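You operate a simulated robot arm through the tools that you are given. There is no shell and no other tool.

Carry out the task below with a simulated robot arm. There is one attempt and no reset: what you move stays moved.

JOB
Switch the demo box on and press the three loose key caps on to their letters.
Fine: switch on first; the letters are printed on the keyboard; three presses a cap at most; leave the fitted cap.

Only the result counts: the job must be done as asked and must still hold three seconds after the hand-in. Knocking over, shifting, dropping, spilling or breaking anything else fails it. A push-on lid holds only when it is set on centred and level and pressed home; a screw cap is set on level and turned clockwise until tight.

ROBOT AND FRAMES
A 7-joint arm with a fingered hand, fixed in place. Base frame: the origin is at the foot of the arm, x ahead of it, y to its left, z up; the work surface is at about z = 80. Readings come in cm, rad, newtons and seconds.
With the tool pointing down near the work surface it reaches from about 32 to 72 cm from the base axis. Its first joint turns from -2.897 to 2.897 rad. Payload 4 kg.
The TCP is the grasp point between the finger pads, 2.6 cm short of the fingertips. In the tool frame z runs along the fingers and y along their closing line. Largest opening 14.8 cm; the body of the gripper starts 7.3 cm behind the TCP. The gripper is a hand of 3 fingers: y runs from the thumb to the fingers, the wrist lies at [0, 0, -23.9] in the tool frame, and closing takes about 1.5 s.
Orientation is that of the tool frame in the base frame, as a unit quaternion [x, y, z, w]. With the fingers straight down and closing along the base's y, the tool's x points along the base's -x, its y along +y and its z along -z.

CONTROLS
- The arm moves only by the tool step_arm. Its argument "deltas" is a list that holds one entry, the list of rows, each a list of 6 numbers: the shift along the base's x, y, z in units of 200 mm (1.0 is 200 mm), then the turn, a rotation vector about the base's x, y, z in units of 120 degrees (1.0 is 120 degrees). In form: [[[dx, dy, dz, ax, ay, az], ...]]. A call has 1 to 20 rows; each row is the pose to reach, as a shift and turn from the pose commanded when the call began. "grip" is the finger opening in cm, from 0 to 14.8, set as the call begins (left out, the last holds). A call with a number of a shift or a turn outside -1 to 1 is refused whole. A row lasts 0.2 s, in which the tool goes at most 5 cm and 0.15 rad; a call with a longer step from one row to the next is refused whole, and so is a gripper value outside its range. A pose out of reach is approached as far as the arm can. The call stops where the force on the tool passes 40 N (or 10 N more than at its start, if that is more) or the arm is blocked; 0.2 s more then pass. The fingers move at their own pace (about 7.2 cm/s each) and stop on an object; they squeeze with about 22 N. The grip force told is the motor's: it shows also when the fingers shut on nothing. Time passes only in rows, and 0.2 s behind the last, so rows that repeat a pose let the fingers close. It gives the time, the measured TCP pose, the force on the tool (base axes), the opening and the grip force at its end, in the units of the frame above (readings bear some noise), with the torque about the TCP (base axes, N m) and any sound that the robot's microphone picked up, and new pictures: "views" is both (left out), scene, wrist or none.
- Cameras (640 x 400 px; columns grow to the right, rows downward): "scene" is fixed at [5.61, 66.68, 155.99]; the picture's right is [-0.62, -0.79, 0.00], its down [-0.47, 0.37, -0.80] and it looks along [0.63, -0.49, -0.60] (base axes); focal length 308 px, centre (320, 200). "wrist" rides on the gripper at [6.8, -3.9, -9] in the tool frame; the picture's right is [0.50, 0.87, 0.00], its down [-0.66, 0.38, -0.65] and it looks along [-0.57, 0.33, 0.76] (tool axes); focal length 222 px, centre (320, 200). There is no depth. A picture from a camera that has moved, and an enlarged one, comes with that camera's place and axes in the base frame and with its lens. The place of the scene camera against the robot may be out by one fixed shift of up to 2.5 cm in any direction.
- slide_trunk(by): slides the trunk up (or, below 0, down) by that many cm; the arm rides with it, the base frame stays. It gives what a move gives, with no picture.
- grasp_type(shape): the hand has 3 fingers and takes this shape, open, in about a second: jaw (thumb against the fingers, like two jaws); tri (thumb and two fingers); tip (a fingertip pinch); poke (one finger out to press); point (the index stretched); flat (the hand flat); cup (the hand cupped); fist (a fist). The gripper value then closes the fingers along that shape, each until it touches; the sizes above hold for jaw. It gives what a move gives, with no picture.
- close_up(camera, box): a new picture of the part [left, top, right, bottom] of that camera's present view, enlarged. The clock stands still meanwhile.
- close_job(): hands the job in; it is judged then, once.

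Places have to be worked out from the pictures, the camera data and where the tool is seen. Open the gripper and draw the arm clear of the work before you hand the job in, unless the task says otherwise.

The tools are called after "Request:" as a command line: name --argument value ..., lists and objects as JSON in quotes. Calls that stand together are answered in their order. step_arm: Moves the arm, as the interface text tells. Its arguments: {"type":"object","properties":{"deltas":{"type":"array","items":{"type":"array","items":{"type":"array","items":{"type":"number"}}}},"grip":{"type":"number"},"views":{"type":"string","enum":["both","scene","wrist","none"]}},"required":["deltas"]} The other tools are called the same way: slide_trunk (by) slides the trunk up or down; grasp_type (shape) gives the hand a shape; close_up (camera, box) takes an enlarged picture of a part of a camera's view; close_job () hands the job in.

At the start:

```text
time_s: 0.0
tool_pos: [40.32, -22.28, 116.75]
tcp_rot: [0.0, 1.0, 0.0, 0.0]
force: [-0.6, 0.4, -0.2]
ft_torque: [0.0, 0.02, -0.01]
finger_gap: 14.78
gripper_force: 0.0
shape: jaw
trunk travel left (down, up): [-52.5, 6.5]
```

scene: 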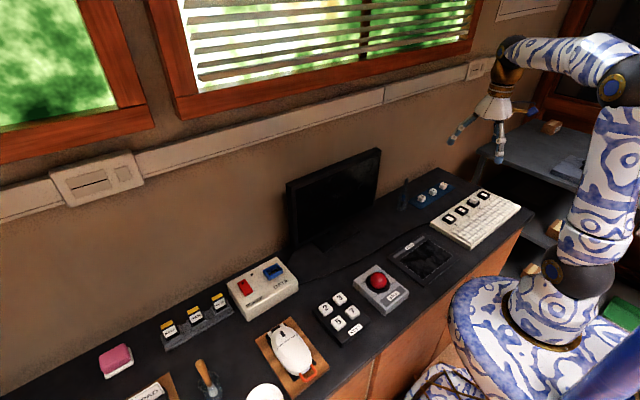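
wrist: 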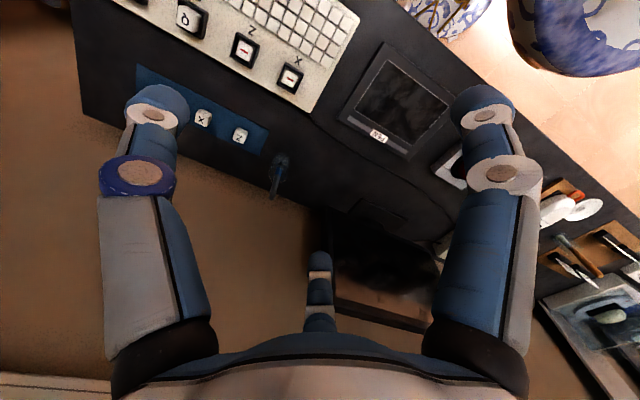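

The scene shows a bench with a "DATA" box carrying red and blue switches, a pad with numbered keys, a red button box, and a keyboard with a blue tray of loose caps. I take enlarged pictures first to read labels.

Request:
close_up --camera "scene" --box '[380, 160, 540, 260]'

Request:
close_up --camera "scene" --box '[220, 240, 320, 340]'

Request:
close_up --camera "scene" --box '[300, 220, 460, 350]'

Request:
close_up --camera "scene" --box '[90, 270, 330, 400]'

Request:
close_up --camera "wrist" --box '[80, 0, 360, 180]'

Request:
close_up --camera "wrist" --box '[340, 20, 640, 260]'

```text
4.00 times, centred on (460, 210) of scene
camera zoom: at [5.61, 66.68, 155.99], right [-0.62, -0.79, 0.0], down [-0.47, 0.37, -0.8], along [0.63, -0.49, -0.6], focal length 1234 px, centre (-240, 160)
```

zoom: 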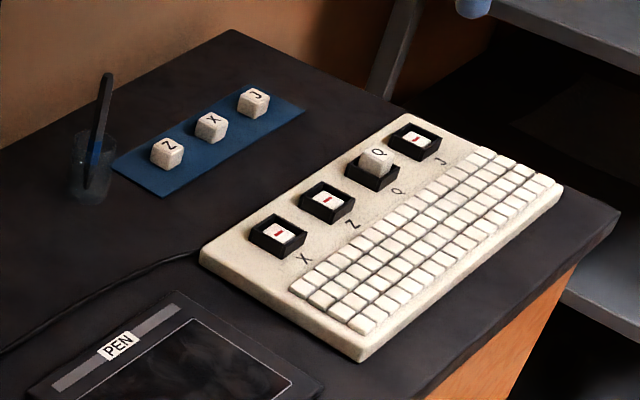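

```text
4.00 times, centred on (270, 290) of scene
camera zoom: at [5.61, 66.68, 155.99], right [-0.62, -0.79, 0.0], down [-0.47, 0.37, -0.8], along [0.63, -0.49, -0.6], focal length 1234 px, centre (520, -160)
```

zoom: 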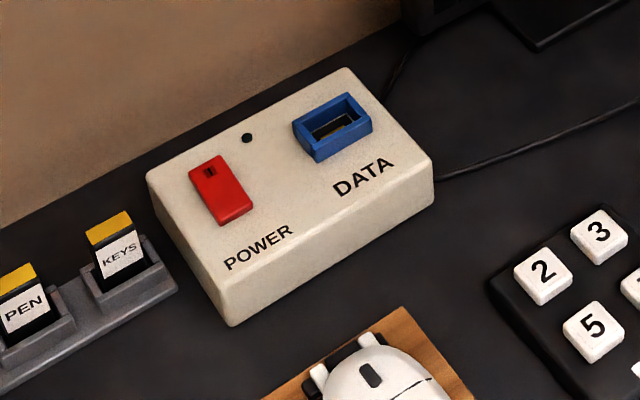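

```text
3.08 times, centred on (380, 285) of scene
camera zoom: at [5.61, 66.68, 155.99], right [-0.62, -0.79, 0.0], down [-0.47, 0.37, -0.8], along [0.63, -0.49, -0.6], focal length 949 px, centre (135, -62)
```

zoom: 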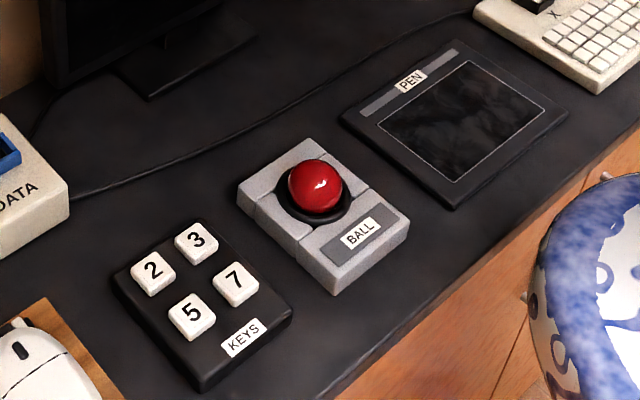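

```text
2.67 times, centred on (210, 335) of scene
camera zoom: at [5.61, 66.68, 155.99], right [-0.62, -0.79, 0.0], down [-0.47, 0.37, -0.8], along [0.63, -0.49, -0.6], focal length 822 px, centre (613, -160)
```

zoom: 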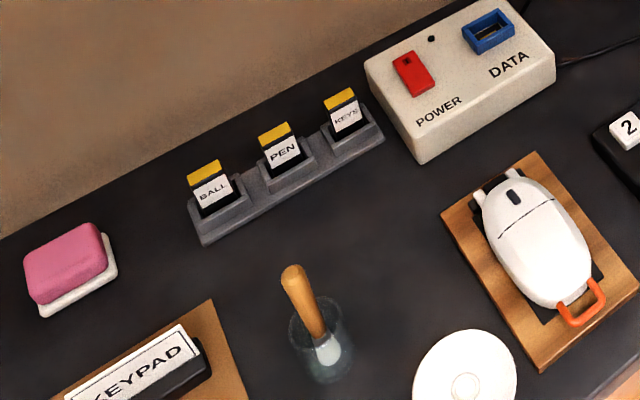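

```text
2.22 times, centred on (220, 90) of wrist
camera zoom: at [33.48, -26.3, 125.78], right [-0.5, 0.87, 0.0], down [0.66, 0.38, 0.65], along [0.57, 0.33, -0.76], focal length 494 px, centre (542, 444)
```

zoom: 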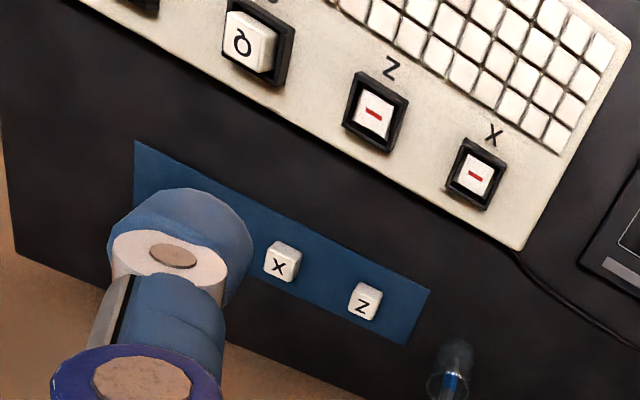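

```text
1.67 times, centred on (490, 140) of wrist
camera zoom: at [33.48, -26.3, 125.78], right [-0.5, 0.87, 0.0], down [0.66, 0.38, 0.65], along [0.57, 0.33, -0.76], focal length 370 px, centre (37, 300)
```

zoom: 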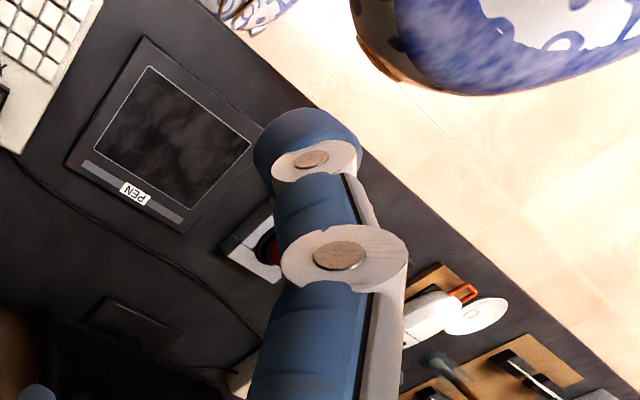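

Caps Z, X, J lie on the blue tray (about x 59, y -27/-35/-42), the empty posts X, Z, J are on the keyboard (about x 44), and the red POWER rocker is on the DATA box at about (61, 50). I enlarge further to see how rocker, caps and posts are built.

Request:
close_up --camera "scene" --box '[410, 175, 458, 205]'

Request:
close_up --camera "scene" --box '[440, 185, 504, 230]'

Request:
close_up --camera "scene" --box '[225, 260, 289, 300]'

Request:
close_up --camera "wrist" --box '[170, 0, 330, 100]'

Request:
close_up --camera "wrist" --box '[120, 60, 280, 160]'

```text
13.33 times, centred on (434, 190) of scene
camera zoom: at [5.61, 66.68, 155.99], right [-0.62, -0.79, 0.0], down [-0.47, 0.37, -0.8], along [0.63, -0.49, -0.6], focal length 4112 px, centre (-1200, 333)
```

zoom: 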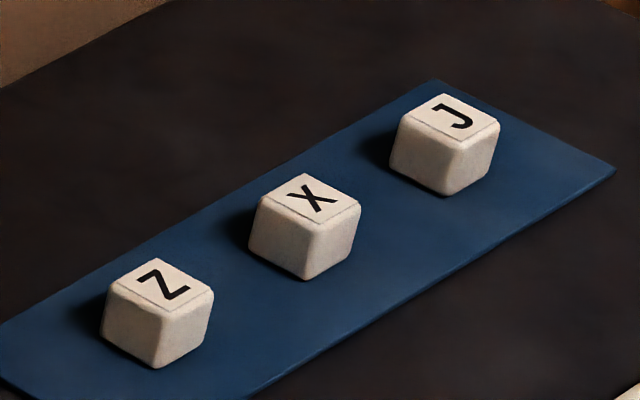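

```text
8.89 times, centred on (472, 208) of scene
camera zoom: at [5.61, 66.68, 155.99], right [-0.62, -0.79, 0.0], down [-0.47, 0.37, -0.8], along [0.63, -0.49, -0.6], focal length 2741 px, centre (-1031, 133)
```

zoom: 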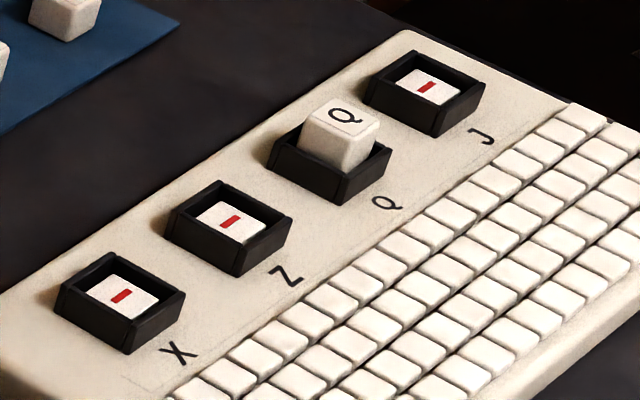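

```text
10.00 times, centred on (257, 280) of scene
camera zoom: at [5.61, 66.68, 155.99], right [-0.62, -0.79, 0.0], down [-0.47, 0.37, -0.8], along [0.63, -0.49, -0.6], focal length 3084 px, centre (950, -600)
```

zoom: 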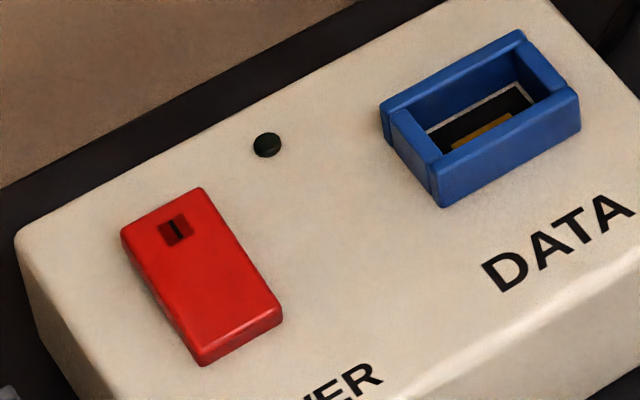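

```text
4.00 times, centred on (250, 50) of wrist
camera zoom: at [33.48, -26.3, 125.78], right [-0.5, 0.87, 0.0], down [0.66, 0.38, 0.65], along [0.57, 0.33, -0.76], focal length 888 px, centre (600, 800)
```

zoom: 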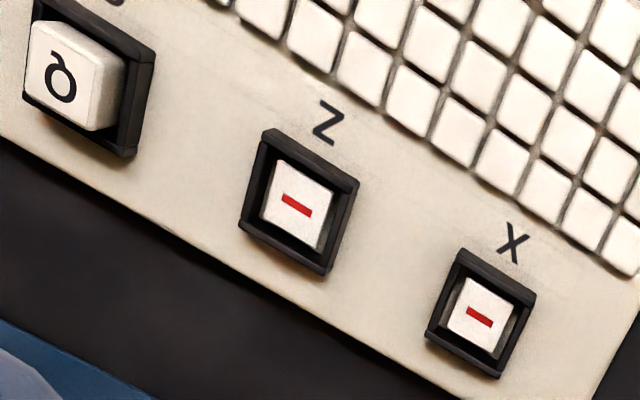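

```text
4.00 times, centred on (200, 110) of wrist
camera zoom: at [33.48, -26.3, 125.78], right [-0.5, 0.87, 0.0], down [0.66, 0.38, 0.65], along [0.57, 0.33, -0.76], focal length 888 px, centre (800, 560)
```

zoom: 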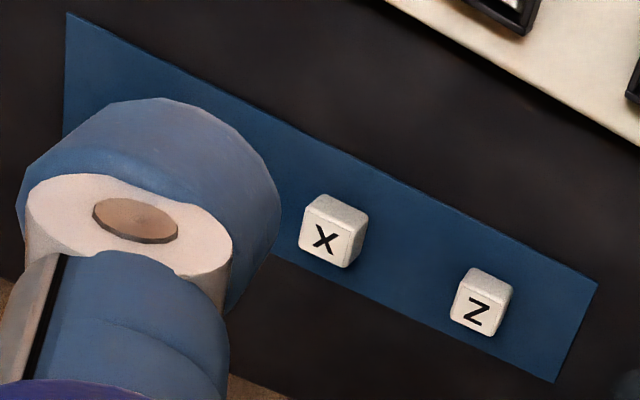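

The caps sit at different yaws, so I zoom in harder on each cap and on the printed letters to measure orientation and size.

Request:
close_up --camera "scene" --box '[436, 179, 452, 191]'

Request:
close_up --camera "scene" --box '[476, 187, 500, 203]'

Request:
close_up --camera "scene" --box '[466, 193, 490, 210]'

Request:
close_up --camera "scene" --box '[414, 191, 430, 205]'

Request:
close_up --camera "scene" --box '[425, 184, 441, 199]'

Request:
close_up --camera "scene" --box '[230, 275, 262, 300]'

```text
16.00 times, centred on (444, 185) of scene
camera zoom: at [5.61, 66.68, 155.99], right [-0.62, -0.79, 0.0], down [-0.47, 0.37, -0.8], along [0.63, -0.49, -0.6], focal length 4934 px, centre (-1664, 440)
```

zoom: 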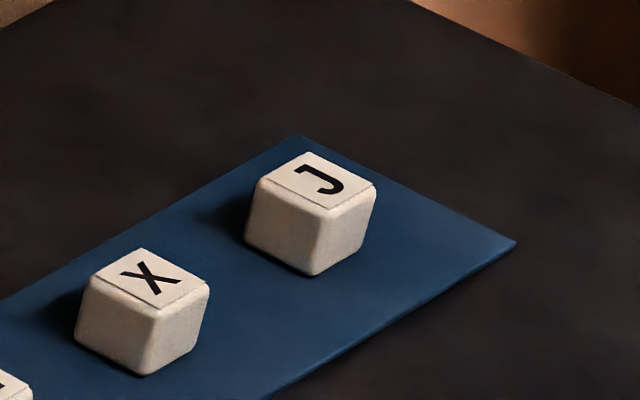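

```text
16.00 times, centred on (488, 195) of scene
camera zoom: at [5.61, 66.68, 155.99], right [-0.62, -0.79, 0.0], down [-0.47, 0.37, -0.8], along [0.63, -0.49, -0.6], focal length 4934 px, centre (-2368, 280)
```

zoom: 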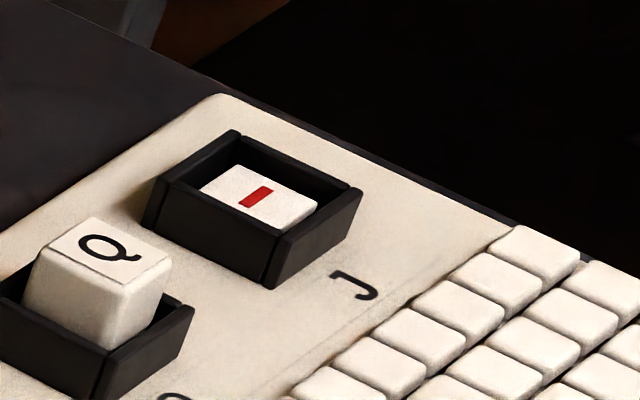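

```text
16.00 times, centred on (478, 202) of scene
camera zoom: at [5.61, 66.68, 155.99], right [-0.62, -0.79, 0.0], down [-0.47, 0.37, -0.8], along [0.63, -0.49, -0.6], focal length 4934 px, centre (-2208, 176)
```

zoom: 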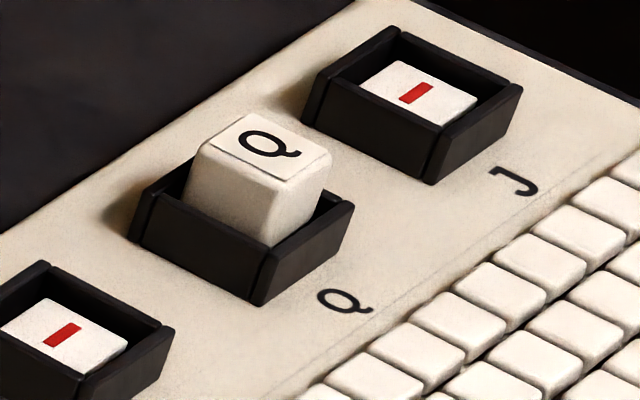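

```text
16.00 times, centred on (422, 198) of scene
camera zoom: at [5.61, 66.68, 155.99], right [-0.62, -0.79, 0.0], down [-0.47, 0.37, -0.8], along [0.63, -0.49, -0.6], focal length 4934 px, centre (-1312, 232)
```

zoom: 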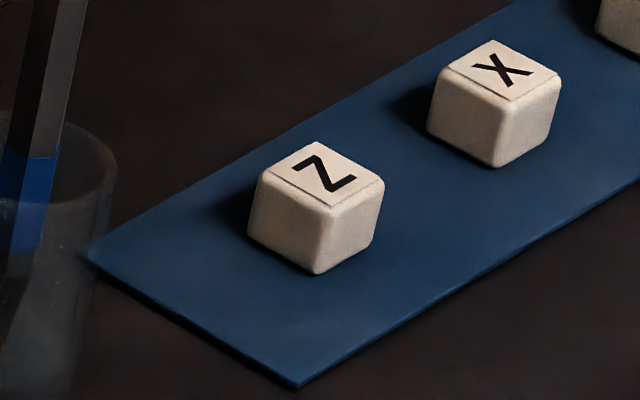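

```text
16.00 times, centred on (433, 192) of scene
camera zoom: at [5.61, 66.68, 155.99], right [-0.62, -0.79, 0.0], down [-0.47, 0.37, -0.8], along [0.63, -0.49, -0.6], focal length 4934 px, centre (-1488, 336)
```

zoom: 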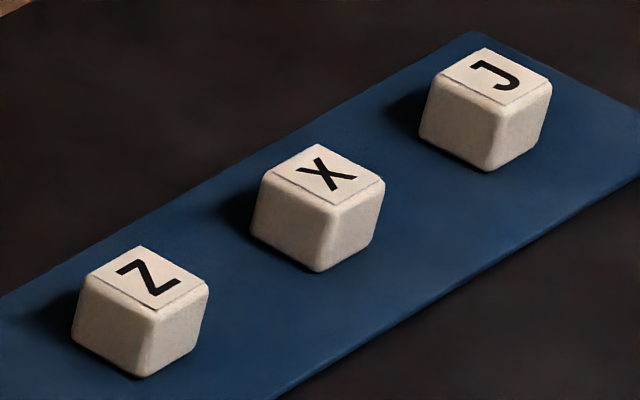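

```text
16.00 times, centred on (246, 288) of scene
camera zoom: at [5.61, 66.68, 155.99], right [-0.62, -0.79, 0.0], down [-0.47, 0.37, -0.8], along [0.63, -0.49, -0.6], focal length 4934 px, centre (1504, -1200)
```

zoom: 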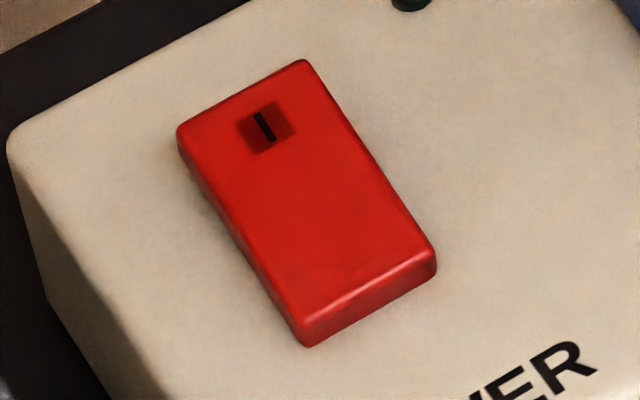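

All letters already face the same way as the print, with only small yaw errors, and the rocker has an "I" mark at its far (wall) end and is off (dark lamp). I first test how the hand looks in closed jaw before approaching anything.

Request:
step_arm --deltas '[[[0, 0, 0, 0, 0, 0], [0, 0, 0, 0, 0, 0], [0, 0, 0, 0, 0, 0], [0, 0, 0, 0, 0, 0], [0, 0, 0, 0, 0, 0], [0, 0, 0, 0, 0, 0], [0, 0, 0, 0, 0, 0], [0, 0, 0, 0, 0, 0]]]' --grip 2.5

Request:
close_up --camera "scene" --box '[430, 60, 558, 190]'

```text
time_s: 1.8
tool_pos: [40.31, -22.21, 116.64]
tcp_rot: [0.0, 1.0, 0.0, 0.0]
force: [0.2, 0.0, 0.1]
ft_torque: [0.02, 0.01, 0.02]
finger_gap: 2.56
gripper_force: 0.1
shape: jaw
trunk travel left (down, up): [-52.5, 6.5]
camera wrist: at [33.48, -26.3, 125.78], right [-0.5, 0.87, 0.0], down [0.66, 0.38, 0.65], along [0.57, 0.33, -0.76], focal length 222 px, centre (320, 200)
```

scene: 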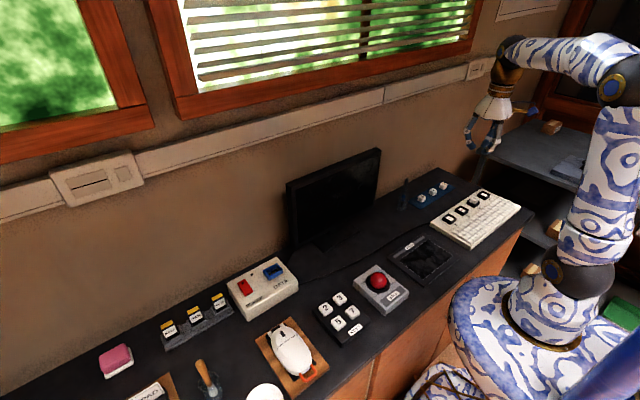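
wrist: 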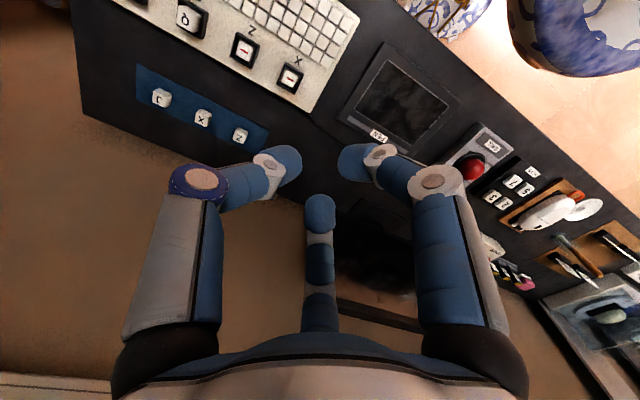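

```text
3.08 times, centred on (494, 125) of scene
camera zoom: at [5.61, 66.68, 155.99], right [-0.62, -0.79, 0.0], down [-0.47, 0.37, -0.8], along [0.63, -0.49, -0.6], focal length 949 px, centre (-215, 431)
```

zoom: 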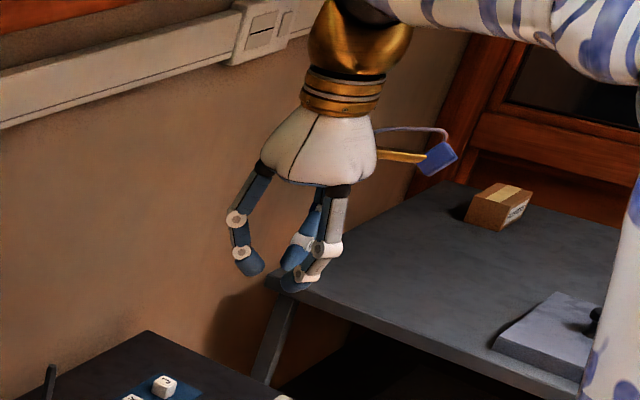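

In jaw the thumb sits at tool -y and two fingers at +y about ±1.4 cm in x. I try the "tip" pinch and look at it from both cameras.

Request:
grasp_type --shape "tip"

Request:
step_arm --deltas '[[[0, 0, 0, 0, 0, 0], [0, 0, 0, 0, 0, 0], [0, 0, 0, 0, 0, 0], [0, 0, 0, 0, 0, 0], [0, 0, 0, 0, 0, 0], [0, 0, 0, 0, 0, 0], [0, 0, 0, 0, 0, 0], [0, 0, 0, 0, 0, 0]]]' --grip 2.5

Request:
close_up --camera "scene" --box '[440, 80, 536, 150]'

```text
time_s: 2.7
tool_pos: [40.43, -22.37, 116.73]
tcp_rot: [0.0, 1.0, -0.001, 0.0]
force: [-1.1, -0.3, -0.1]
ft_torque: [0.02, -0.01, -0.01]
finger_gap: 14.79
gripper_force: 0.0
shape: tip
trunk travel left (down, up): [-52.5, 6.5]
```

```text
time_s: 4.5
tool_pos: [40.44, -22.25, 116.5]
tcp_rot: [0.0, 1.0, 0.0, 0.0]
force: [-0.3, -0.1, -0.6]
ft_torque: [0.03, -0.01, 0.0]
finger_gap: 2.53
gripper_force: 0.0
shape: tip
trunk travel left (down, up): [-52.5, 6.5]
camera wrist: at [33.48, -26.3, 125.78], right [-0.5, 0.87, 0.0], down [0.66, 0.38, 0.65], along [0.57, 0.33, -0.76], focal length 222 px, centre (320, 200)
```

scene: 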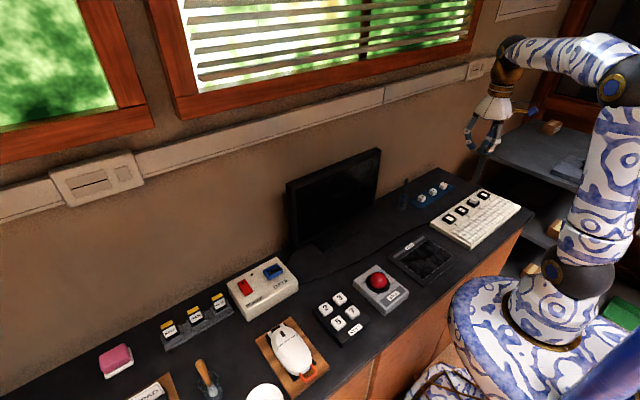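
wrist: 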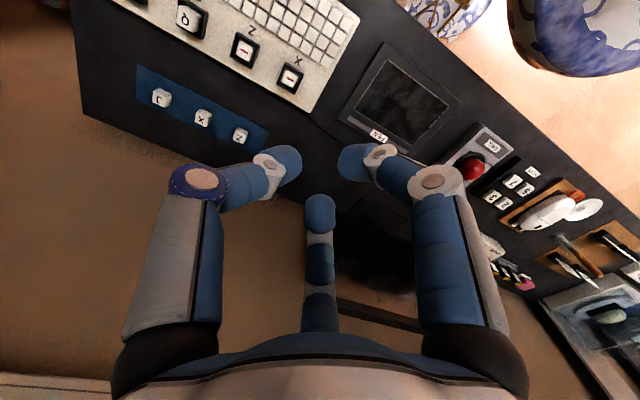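

```text
5.71 times, centred on (488, 115) of scene
camera zoom: at [5.61, 66.68, 155.99], right [-0.62, -0.79, 0.0], down [-0.47, 0.37, -0.8], along [0.63, -0.49, -0.6], focal length 1762 px, centre (-640, 686)
```

zoom: 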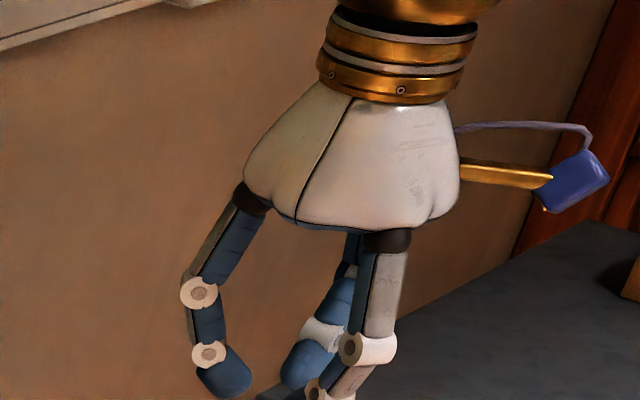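

Tip looks the same as jaw: three fingers closing radially. I now look at the "poke" shape, which I intend to use for the rocker and for pressing the caps.

Request:
grasp_type --shape "poke"

Request:
step_arm --deltas '[[[0, 0, 0, 0, 0, 0], [0, 0, 0, 0, 0, 0]]]'

Request:
close_up --camera "scene" --box '[440, 80, 536, 160]'

Request:
close_up --camera "wrist" --box '[200, 100, 440, 300]'

```text
time_s: 5.4
tool_pos: [40.28, -22.19, 116.57]
tcp_rot: [0.001, 1.0, 0.0, 0.0]
force: [-0.3, -0.7, -0.4]
ft_torque: [0.01, -0.03, 0.0]
finger_gap: 0.0
gripper_force: 0.0
shape: poke
trunk travel left (down, up): [-52.5, 6.5]
```

```text
time_s: 6.0
tool_pos: [40.25, -22.3, 116.69]
tcp_rot: [0.0, 1.0, 0.0, 0.0]
force: [0.3, -0.3, -0.8]
ft_torque: [0.0, -0.01, 0.01]
finger_gap: 0.01
gripper_force: 0.0
shape: poke
trunk travel left (down, up): [-52.5, 6.5]
camera wrist: at [33.48, -26.3, 125.78], right [-0.5, 0.87, 0.0], down [0.66, 0.38, 0.65], along [0.57, 0.33, -0.76], focal length 222 px, centre (320, 200)
```

scene: 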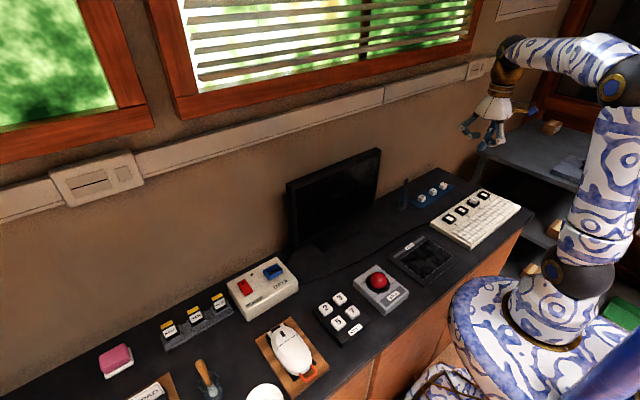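
wrist: 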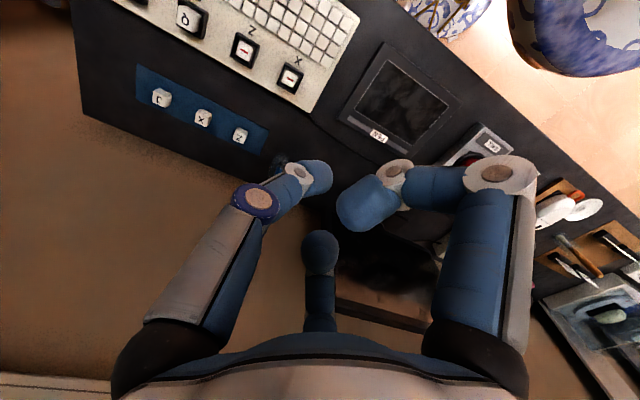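

```text
5.00 times, centred on (488, 120) of scene
camera zoom: at [5.61, 66.68, 155.99], right [-0.62, -0.79, 0.0], down [-0.47, 0.37, -0.8], along [0.63, -0.49, -0.6], focal length 1542 px, centre (-520, 600)
```

zoom: 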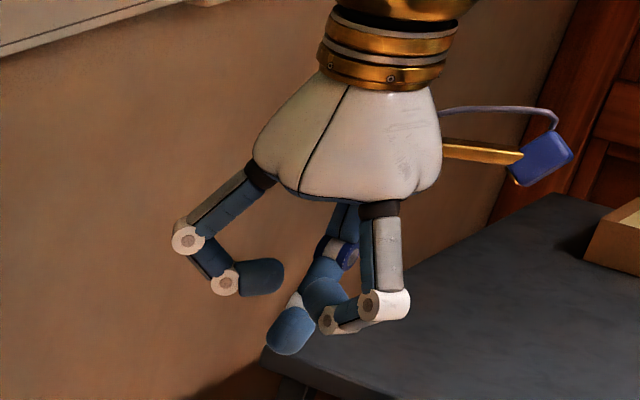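

```text
2.00 times, centred on (320, 200) of wrist
camera zoom: at [33.48, -26.3, 125.78], right [-0.5, 0.87, 0.0], down [0.66, 0.38, 0.65], along [0.57, 0.33, -0.76], focal length 444 px, centre (320, 200)
```

zoom: 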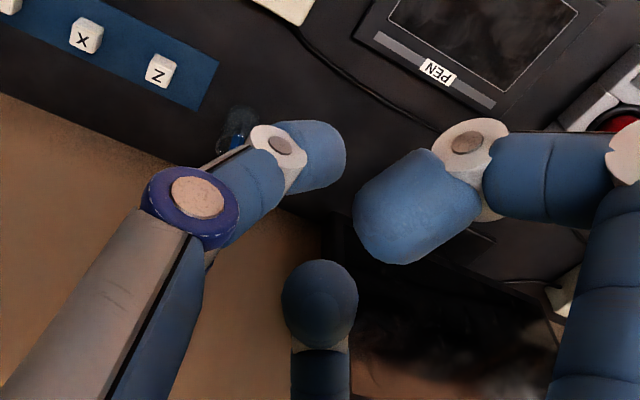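

In poke the thumb bends in to the tool axis but the other fingers hang nearly as low. I compare with "point" and with a fully closed jaw to choose the best pressing tool.

Request:
grasp_type --shape "point"

Request:
close_up --camera "scene" --box '[440, 80, 536, 160]'

Request:
close_up --camera "wrist" --box '[200, 100, 440, 300]'

Request:
grasp_type --shape "jaw"

Request:
step_arm --deltas '[[[0, 0, 0, 0, 0, 0], [0, 0, 0, 0, 0, 0], [0, 0, 0, 0, 0, 0], [0, 0, 0, 0, 0, 0], [0, 0, 0, 0, 0, 0], [0, 0, 0, 0, 0, 0], [0, 0, 0, 0, 0, 0], [0, 0, 0, 0, 0, 0]]]' --grip 0 --views "none"

Request:
close_up --camera "scene" --box '[440, 80, 536, 160]'

Request:
close_up --camera "wrist" --box '[200, 100, 440, 300]'

```text
time_s: 6.9
tool_pos: [40.17, -22.23, 116.53]
tcp_rot: [0.0, 1.0, 0.0, 0.0]
force: [-0.2, -0.2, 0.6]
ft_torque: [-0.01, 0.0, 0.03]
finger_gap: 14.18
gripper_force: 0.0
shape: point
trunk travel left (down, up): [-52.5, 6.5]
```

```text
5.00 times, centred on (488, 120) of scene
camera zoom: at [5.61, 66.68, 155.99], right [-0.62, -0.79, 0.0], down [-0.47, 0.37, -0.8], along [0.63, -0.49, -0.6], focal length 1542 px, centre (-520, 600)
```

zoom: 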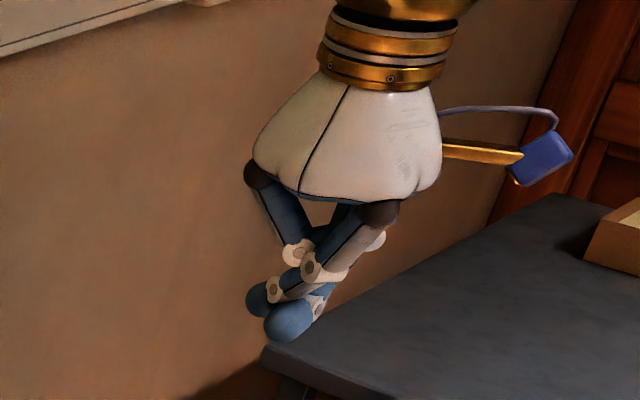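

```text
2.00 times, centred on (320, 200) of wrist
camera zoom: at [33.48, -26.3, 125.78], right [-0.5, 0.87, 0.0], down [0.66, 0.38, 0.65], along [0.57, 0.33, -0.76], focal length 444 px, centre (320, 200)
```

zoom: 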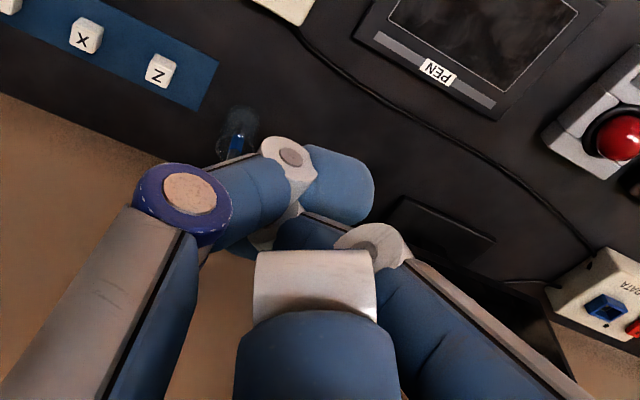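

```text
time_s: 7.8
tool_pos: [40.35, -22.21, 116.67]
tcp_rot: [0.0, 1.0, 0.0, 0.001]
force: [0.2, 0.4, -0.3]
ft_torque: [-0.02, -0.02, -0.01]
finger_gap: 14.81
gripper_force: 0.2
shape: jaw
trunk travel left (down, up): [-52.5, 6.5]
```

```text
time_s: 9.6
tool_pos: [40.23, -22.17, 116.55]
tcp_rot: [0.0, 1.0, 0.0, 0.001]
force: [-0.4, -0.6, -0.1]
ft_torque: [-0.02, -0.03, 0.02]
finger_gap: 0.01
gripper_force: 21.7
shape: jaw
trunk travel left (down, up): [-52.5, 6.5]
```

```text
5.00 times, centred on (488, 120) of scene
camera zoom: at [5.61, 66.68, 155.99], right [-0.62, -0.79, 0.0], down [-0.47, 0.37, -0.8], along [0.63, -0.49, -0.6], focal length 1542 px, centre (-520, 600)
```

zoom: 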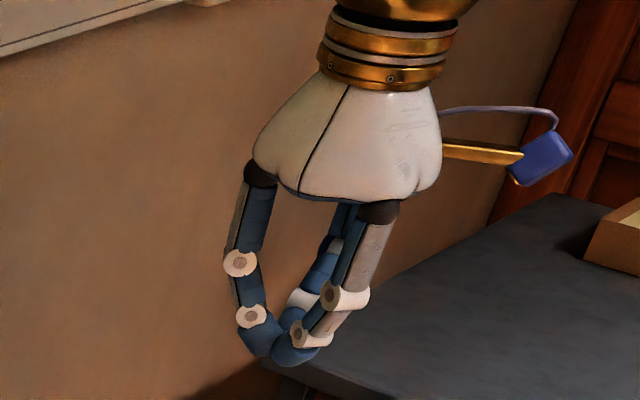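

```text
2.00 times, centred on (320, 200) of wrist
camera zoom: at [33.48, -26.3, 125.78], right [-0.5, 0.87, 0.0], down [0.66, 0.38, 0.65], along [0.57, 0.33, -0.76], focal length 444 px, centre (320, 200)
```

zoom: 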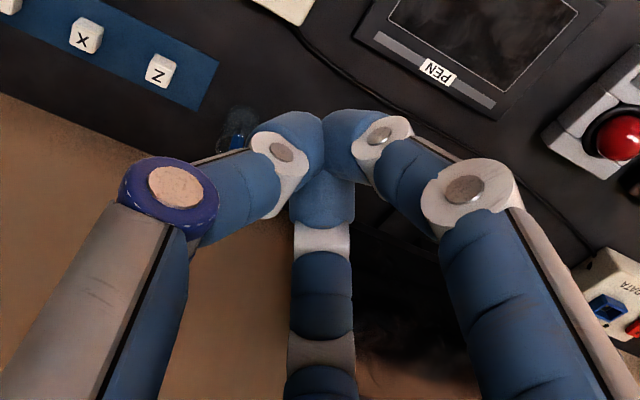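

Closed jaw gives a compact tip right on the tool axis, so I will press with that. I carry the hand over at this height, staying near x 41–46 to keep clear of the monitor (about x 60), toward the DATA box.

Request:
step_arm --deltas '[[[0.02, 0.24, 0, 0, 0, 0], [0.04, 0.48, 0, 0, 0, 0], [0.06, 0.72, 0, 0, 0, 0], [0.08, 0.96, 0, 0, 0, 0]]]' --views "none"

Request:
step_arm --deltas '[[[0.02, 0.24, 0, 0, 0, 0], [0.04, 0.48, 0, 0, 0, 0], [0.06, 0.72, 0, 0, 0, 0], [0.08, 0.96, 0, 0, 0, 0]]]' --views "none"

Request:
step_arm --deltas '[[[0.02, 0.24, 0, 0, 0, 0], [0.04, 0.48, 0, 0, 0, 0], [0.06, 0.72, 0, 0, 0, 0], [0.08, 0.96, 0, 0, 0, 0]]]'

```text
time_s: 10.6
tool_pos: [42.02, -2.77, 116.67]
tcp_rot: [0.0, 1.0, 0.0, 0.0]
force: [-0.1, 1.2, 1.0]
ft_torque: [-0.02, 0.0, 0.04]
finger_gap: 0.0
gripper_force: 22.1
shape: jaw
trunk travel left (down, up): [-52.5, 6.5]
```

```text
time_s: 11.6
tool_pos: [43.57, 16.33, 116.52]
tcp_rot: [0.001, 1.0, 0.0, 0.0]
force: [0.9, -0.1, -0.4]
ft_torque: [-0.01, 0.01, 0.01]
finger_gap: 0.0
gripper_force: 22.0
shape: jaw
trunk travel left (down, up): [-52.5, 6.5]
```

```text
time_s: 12.6
tool_pos: [45.25, 35.44, 116.82]
tcp_rot: [0.0, 1.0, 0.0, 0.0]
force: [-0.8, 0.7, -0.4]
ft_torque: [-0.02, 0.04, 0.0]
finger_gap: 0.0
gripper_force: 22.2
shape: jaw
trunk travel left (down, up): [-52.5, 6.5]
camera wrist: at [38.47, 31.41, 125.98], right [-0.5, 0.87, 0.0], down [0.66, 0.38, 0.65], along [0.57, 0.33, -0.76], focal length 222 px, centre (320, 200)
```

scene: 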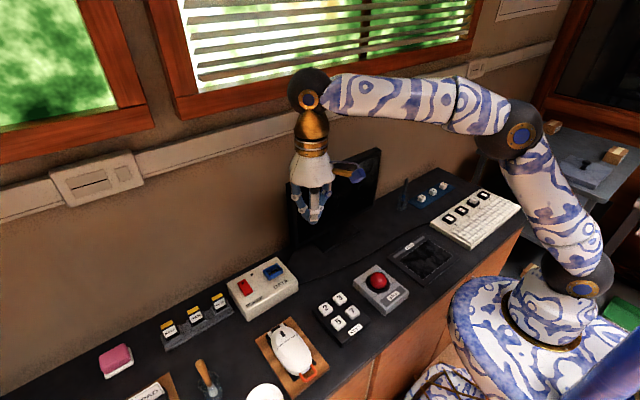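
wrist: 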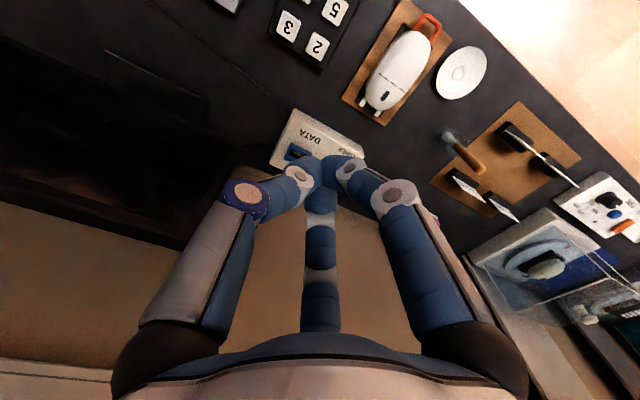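

More gear shows at the right of the wrist view, so I check whether something else there could be the "demo box" before touching the POWER rocker.

Request:
close_up --camera "wrist" --box '[420, 80, 640, 320]'

Request:
close_up --camera "wrist" --box '[250, 80, 400, 200]'

Request:
close_up --camera "scene" --box '[40, 320, 300, 400]'

```text
1.67 times, centred on (530, 200) of wrist
camera zoom: at [38.47, 31.41, 125.98], right [-0.5, 0.87, 0.0], down [0.66, 0.38, 0.65], along [0.57, 0.33, -0.76], focal length 370 px, centre (-30, 200)
```

zoom: 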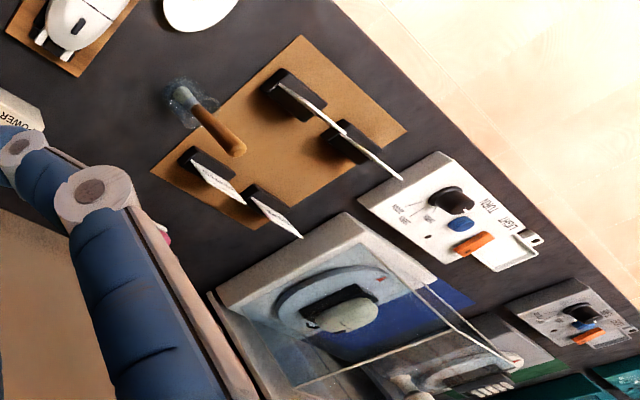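

```text
3.33 times, centred on (325, 140) of wrist
camera zoom: at [38.47, 31.41, 125.98], right [-0.5, 0.87, 0.0], down [0.66, 0.38, 0.65], along [0.57, 0.33, -0.76], focal length 740 px, centre (303, 400)
```

zoom: 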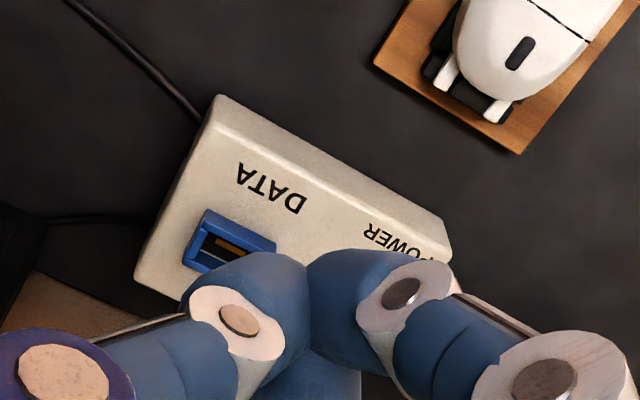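

```text
2.46 times, centred on (170, 360) of scene
camera zoom: at [5.61, 66.68, 155.99], right [-0.62, -0.79, 0.0], down [-0.47, 0.37, -0.8], along [0.63, -0.49, -0.6], focal length 759 px, centre (689, -194)
```

zoom: 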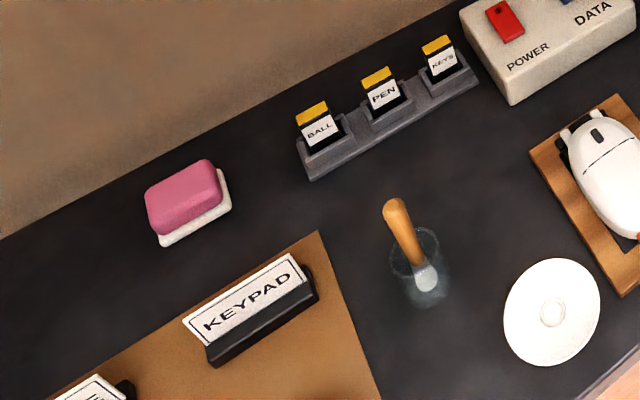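

Those are turntable displays; the box with POWER/DATA (fed by BALL/PEN/KEYS cartridges) is the demo box, rocker centre about (59.7, 47.7). I tilt the tool 30° outward for reach and move to a hover near it.

Request:
step_arm --deltas '[[[0.12, 0.09, -0.1, 0.038, -0.049, 0], [0.25, 0.18, -0.22, 0.077, -0.099, 0], [0.37, 0.27, -0.34, 0.115, -0.148, 0], [0.48, 0.34, -0.46, 0.153, -0.1975, 0], [0.48, 0.34, -0.46, 0.153, -0.1975, 0]]]'

Request:
close_up --camera "scene" --box '[210, 200, 338, 330]'

Request:
close_up --camera "wrist" --box '[220, 80, 440, 220]'

```text
time_s: 13.8
tool_pos: [54.78, 42.41, 107.48]
tcp_rot: [0.0, 0.966, 0.159, 0.205]
force: [0.3, 0.1, 0.2]
ft_torque: [0.03, -0.01, 0.04]
finger_gap: 0.03
gripper_force: 22.3
shape: jaw
trunk travel left (down, up): [-52.5, 6.5]
camera wrist: at [45.21, 36.27, 111.45], right [-0.51, 0.85, 0.07], down [0.32, 0.12, 0.94], along [0.8, 0.51, -0.33], focal length 222 px, centre (320, 200)
```

scene: 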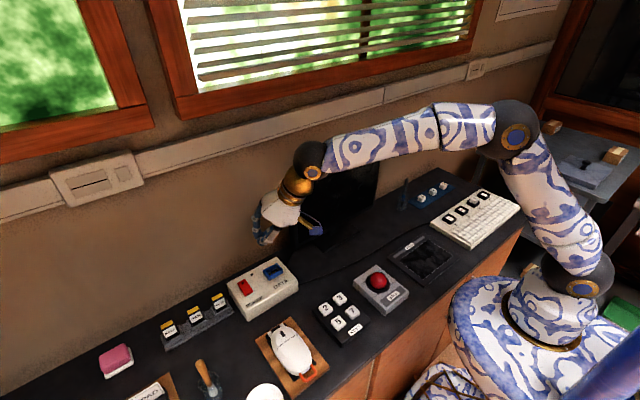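
wrist: 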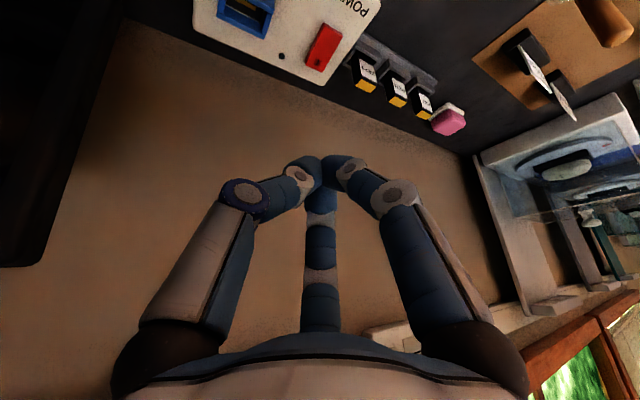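

```text
3.08 times, centred on (274, 265) of scene
camera zoom: at [5.61, 66.68, 155.99], right [-0.62, -0.79, 0.0], down [-0.47, 0.37, -0.8], along [0.63, -0.49, -0.6], focal length 949 px, centre (462, 0)
```

zoom: 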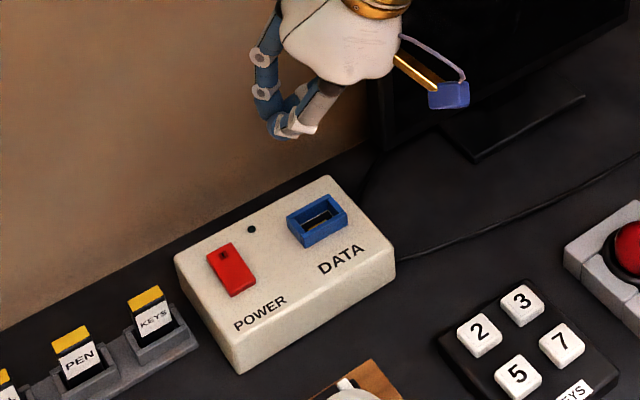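

```text
2.86 times, centred on (330, 150) of wrist
camera zoom: at [45.21, 36.27, 111.45], right [-0.51, 0.85, 0.07], down [0.32, 0.12, 0.94], along [0.8, 0.51, -0.33], focal length 635 px, centre (291, 343)
```

zoom: 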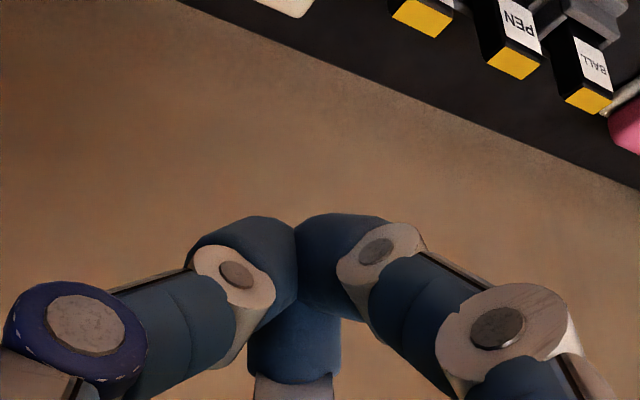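

The wrist view now shows the rocker; I estimate its centre at about (60.0, 47.6). I enlarge that part to see which end is raised.

Request:
close_up --camera "wrist" --box '[270, 0, 380, 80]'

Request:
close_up --camera "wrist" --box '[300, 15, 350, 75]'

```text
5.00 times, centred on (325, 40) of wrist
camera zoom: at [45.21, 36.27, 111.45], right [-0.51, 0.85, 0.07], down [0.32, 0.12, 0.94], along [0.8, 0.51, -0.33], focal length 1111 px, centre (295, 1000)
```

zoom: 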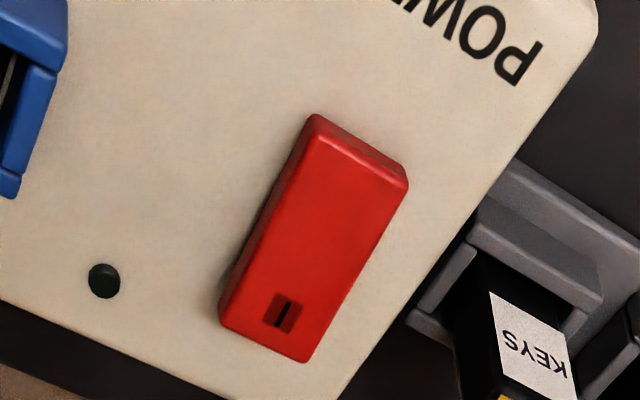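

```text
6.67 times, centred on (325, 45) of wrist
camera zoom: at [45.21, 36.27, 111.45], right [-0.51, 0.85, 0.07], down [0.32, 0.12, 0.94], along [0.8, 0.51, -0.33], focal length 1481 px, centre (287, 1233)
```

zoom: 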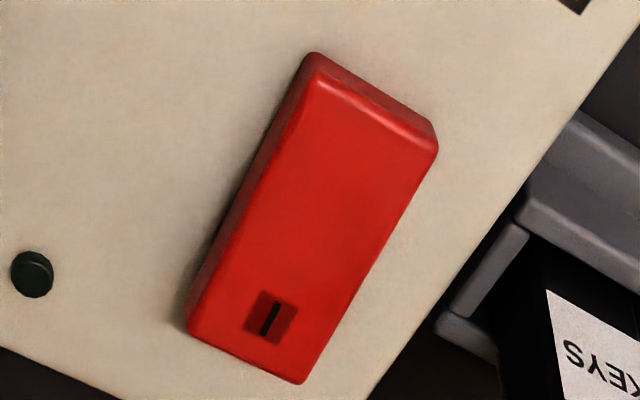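

The "I" end is the far one (about x 61.8, y 47.9) and looks raised. I move the closed fingertips to a hover about 6 cm above that end.

Request:
step_arm --deltas '[[[0.1, 0.083, -0.16, 0, 0, 0], [0.2, 0.165, -0.33, 0, 0, 0], [0.3025, 0.2475, -0.5, 0, 0, 0], [0.3025, 0.2475, -0.64, 0, 0, 0], [0.3025, 0.2475, -0.64, 0, 0, 0]]]'

Request:
close_up --camera "scene" --box '[210, 220, 306, 310]'

Request:
close_up --camera "wrist" --box '[240, 80, 400, 220]'

```text
time_s: 15.0
tool_pos: [60.83, 47.08, 94.78]
tcp_rot: [0.0, 0.966, 0.158, 0.204]
force: [0.1, 0.2, -0.3]
ft_torque: [0.02, 0.0, 0.01]
finger_gap: 0.01
gripper_force: 22.5
shape: jaw
trunk travel left (down, up): [-52.5, 6.5]
camera wrist: at [51.21, 40.93, 98.94], right [-0.51, 0.85, 0.07], down [0.32, 0.12, 0.94], along [0.8, 0.51, -0.33], focal length 222 px, centre (320, 200)
```

scene: 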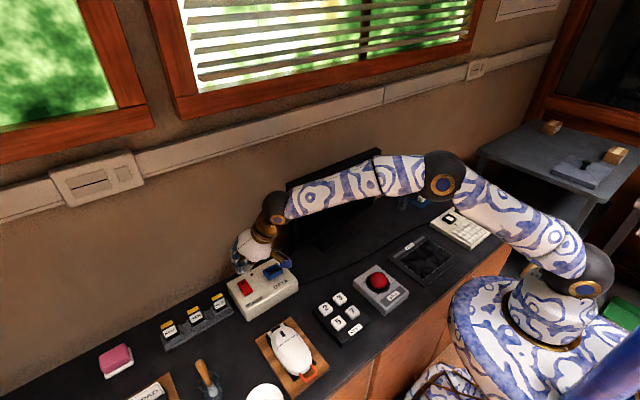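
wrist: 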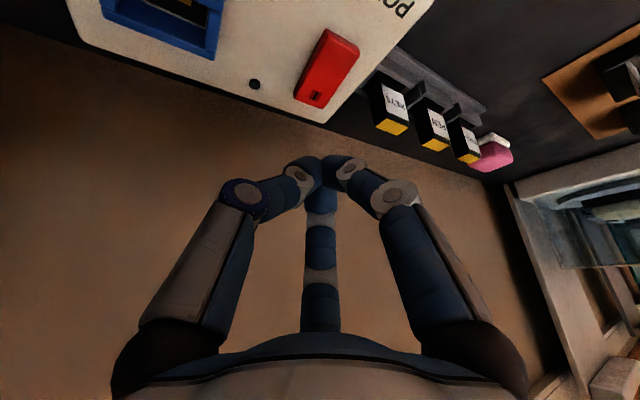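

```text
4.44 times, centred on (258, 265) of scene
camera zoom: at [5.61, 66.68, 155.99], right [-0.62, -0.79, 0.0], down [-0.47, 0.37, -0.8], along [0.63, -0.49, -0.6], focal length 1371 px, centre (596, -89)
```

zoom: 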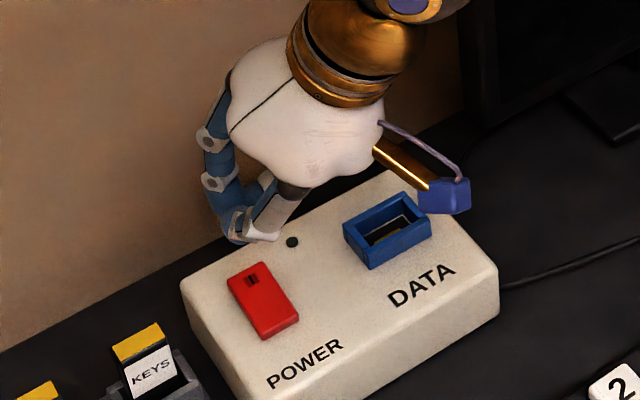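

```text
2.86 times, centred on (320, 150) of wrist
camera zoom: at [51.21, 40.93, 98.94], right [-0.51, 0.85, 0.07], down [0.32, 0.12, 0.94], along [0.8, 0.51, -0.33], focal length 635 px, centre (320, 343)
```

zoom: 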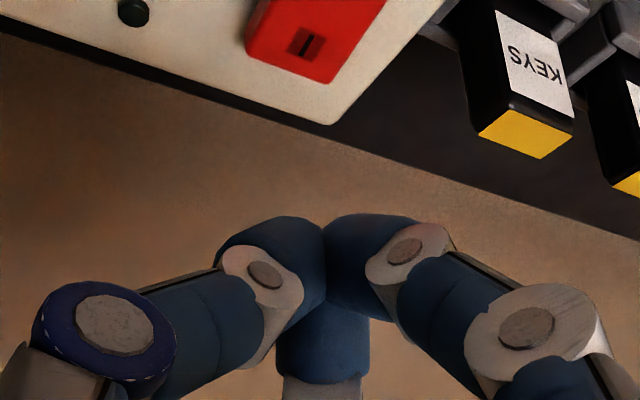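

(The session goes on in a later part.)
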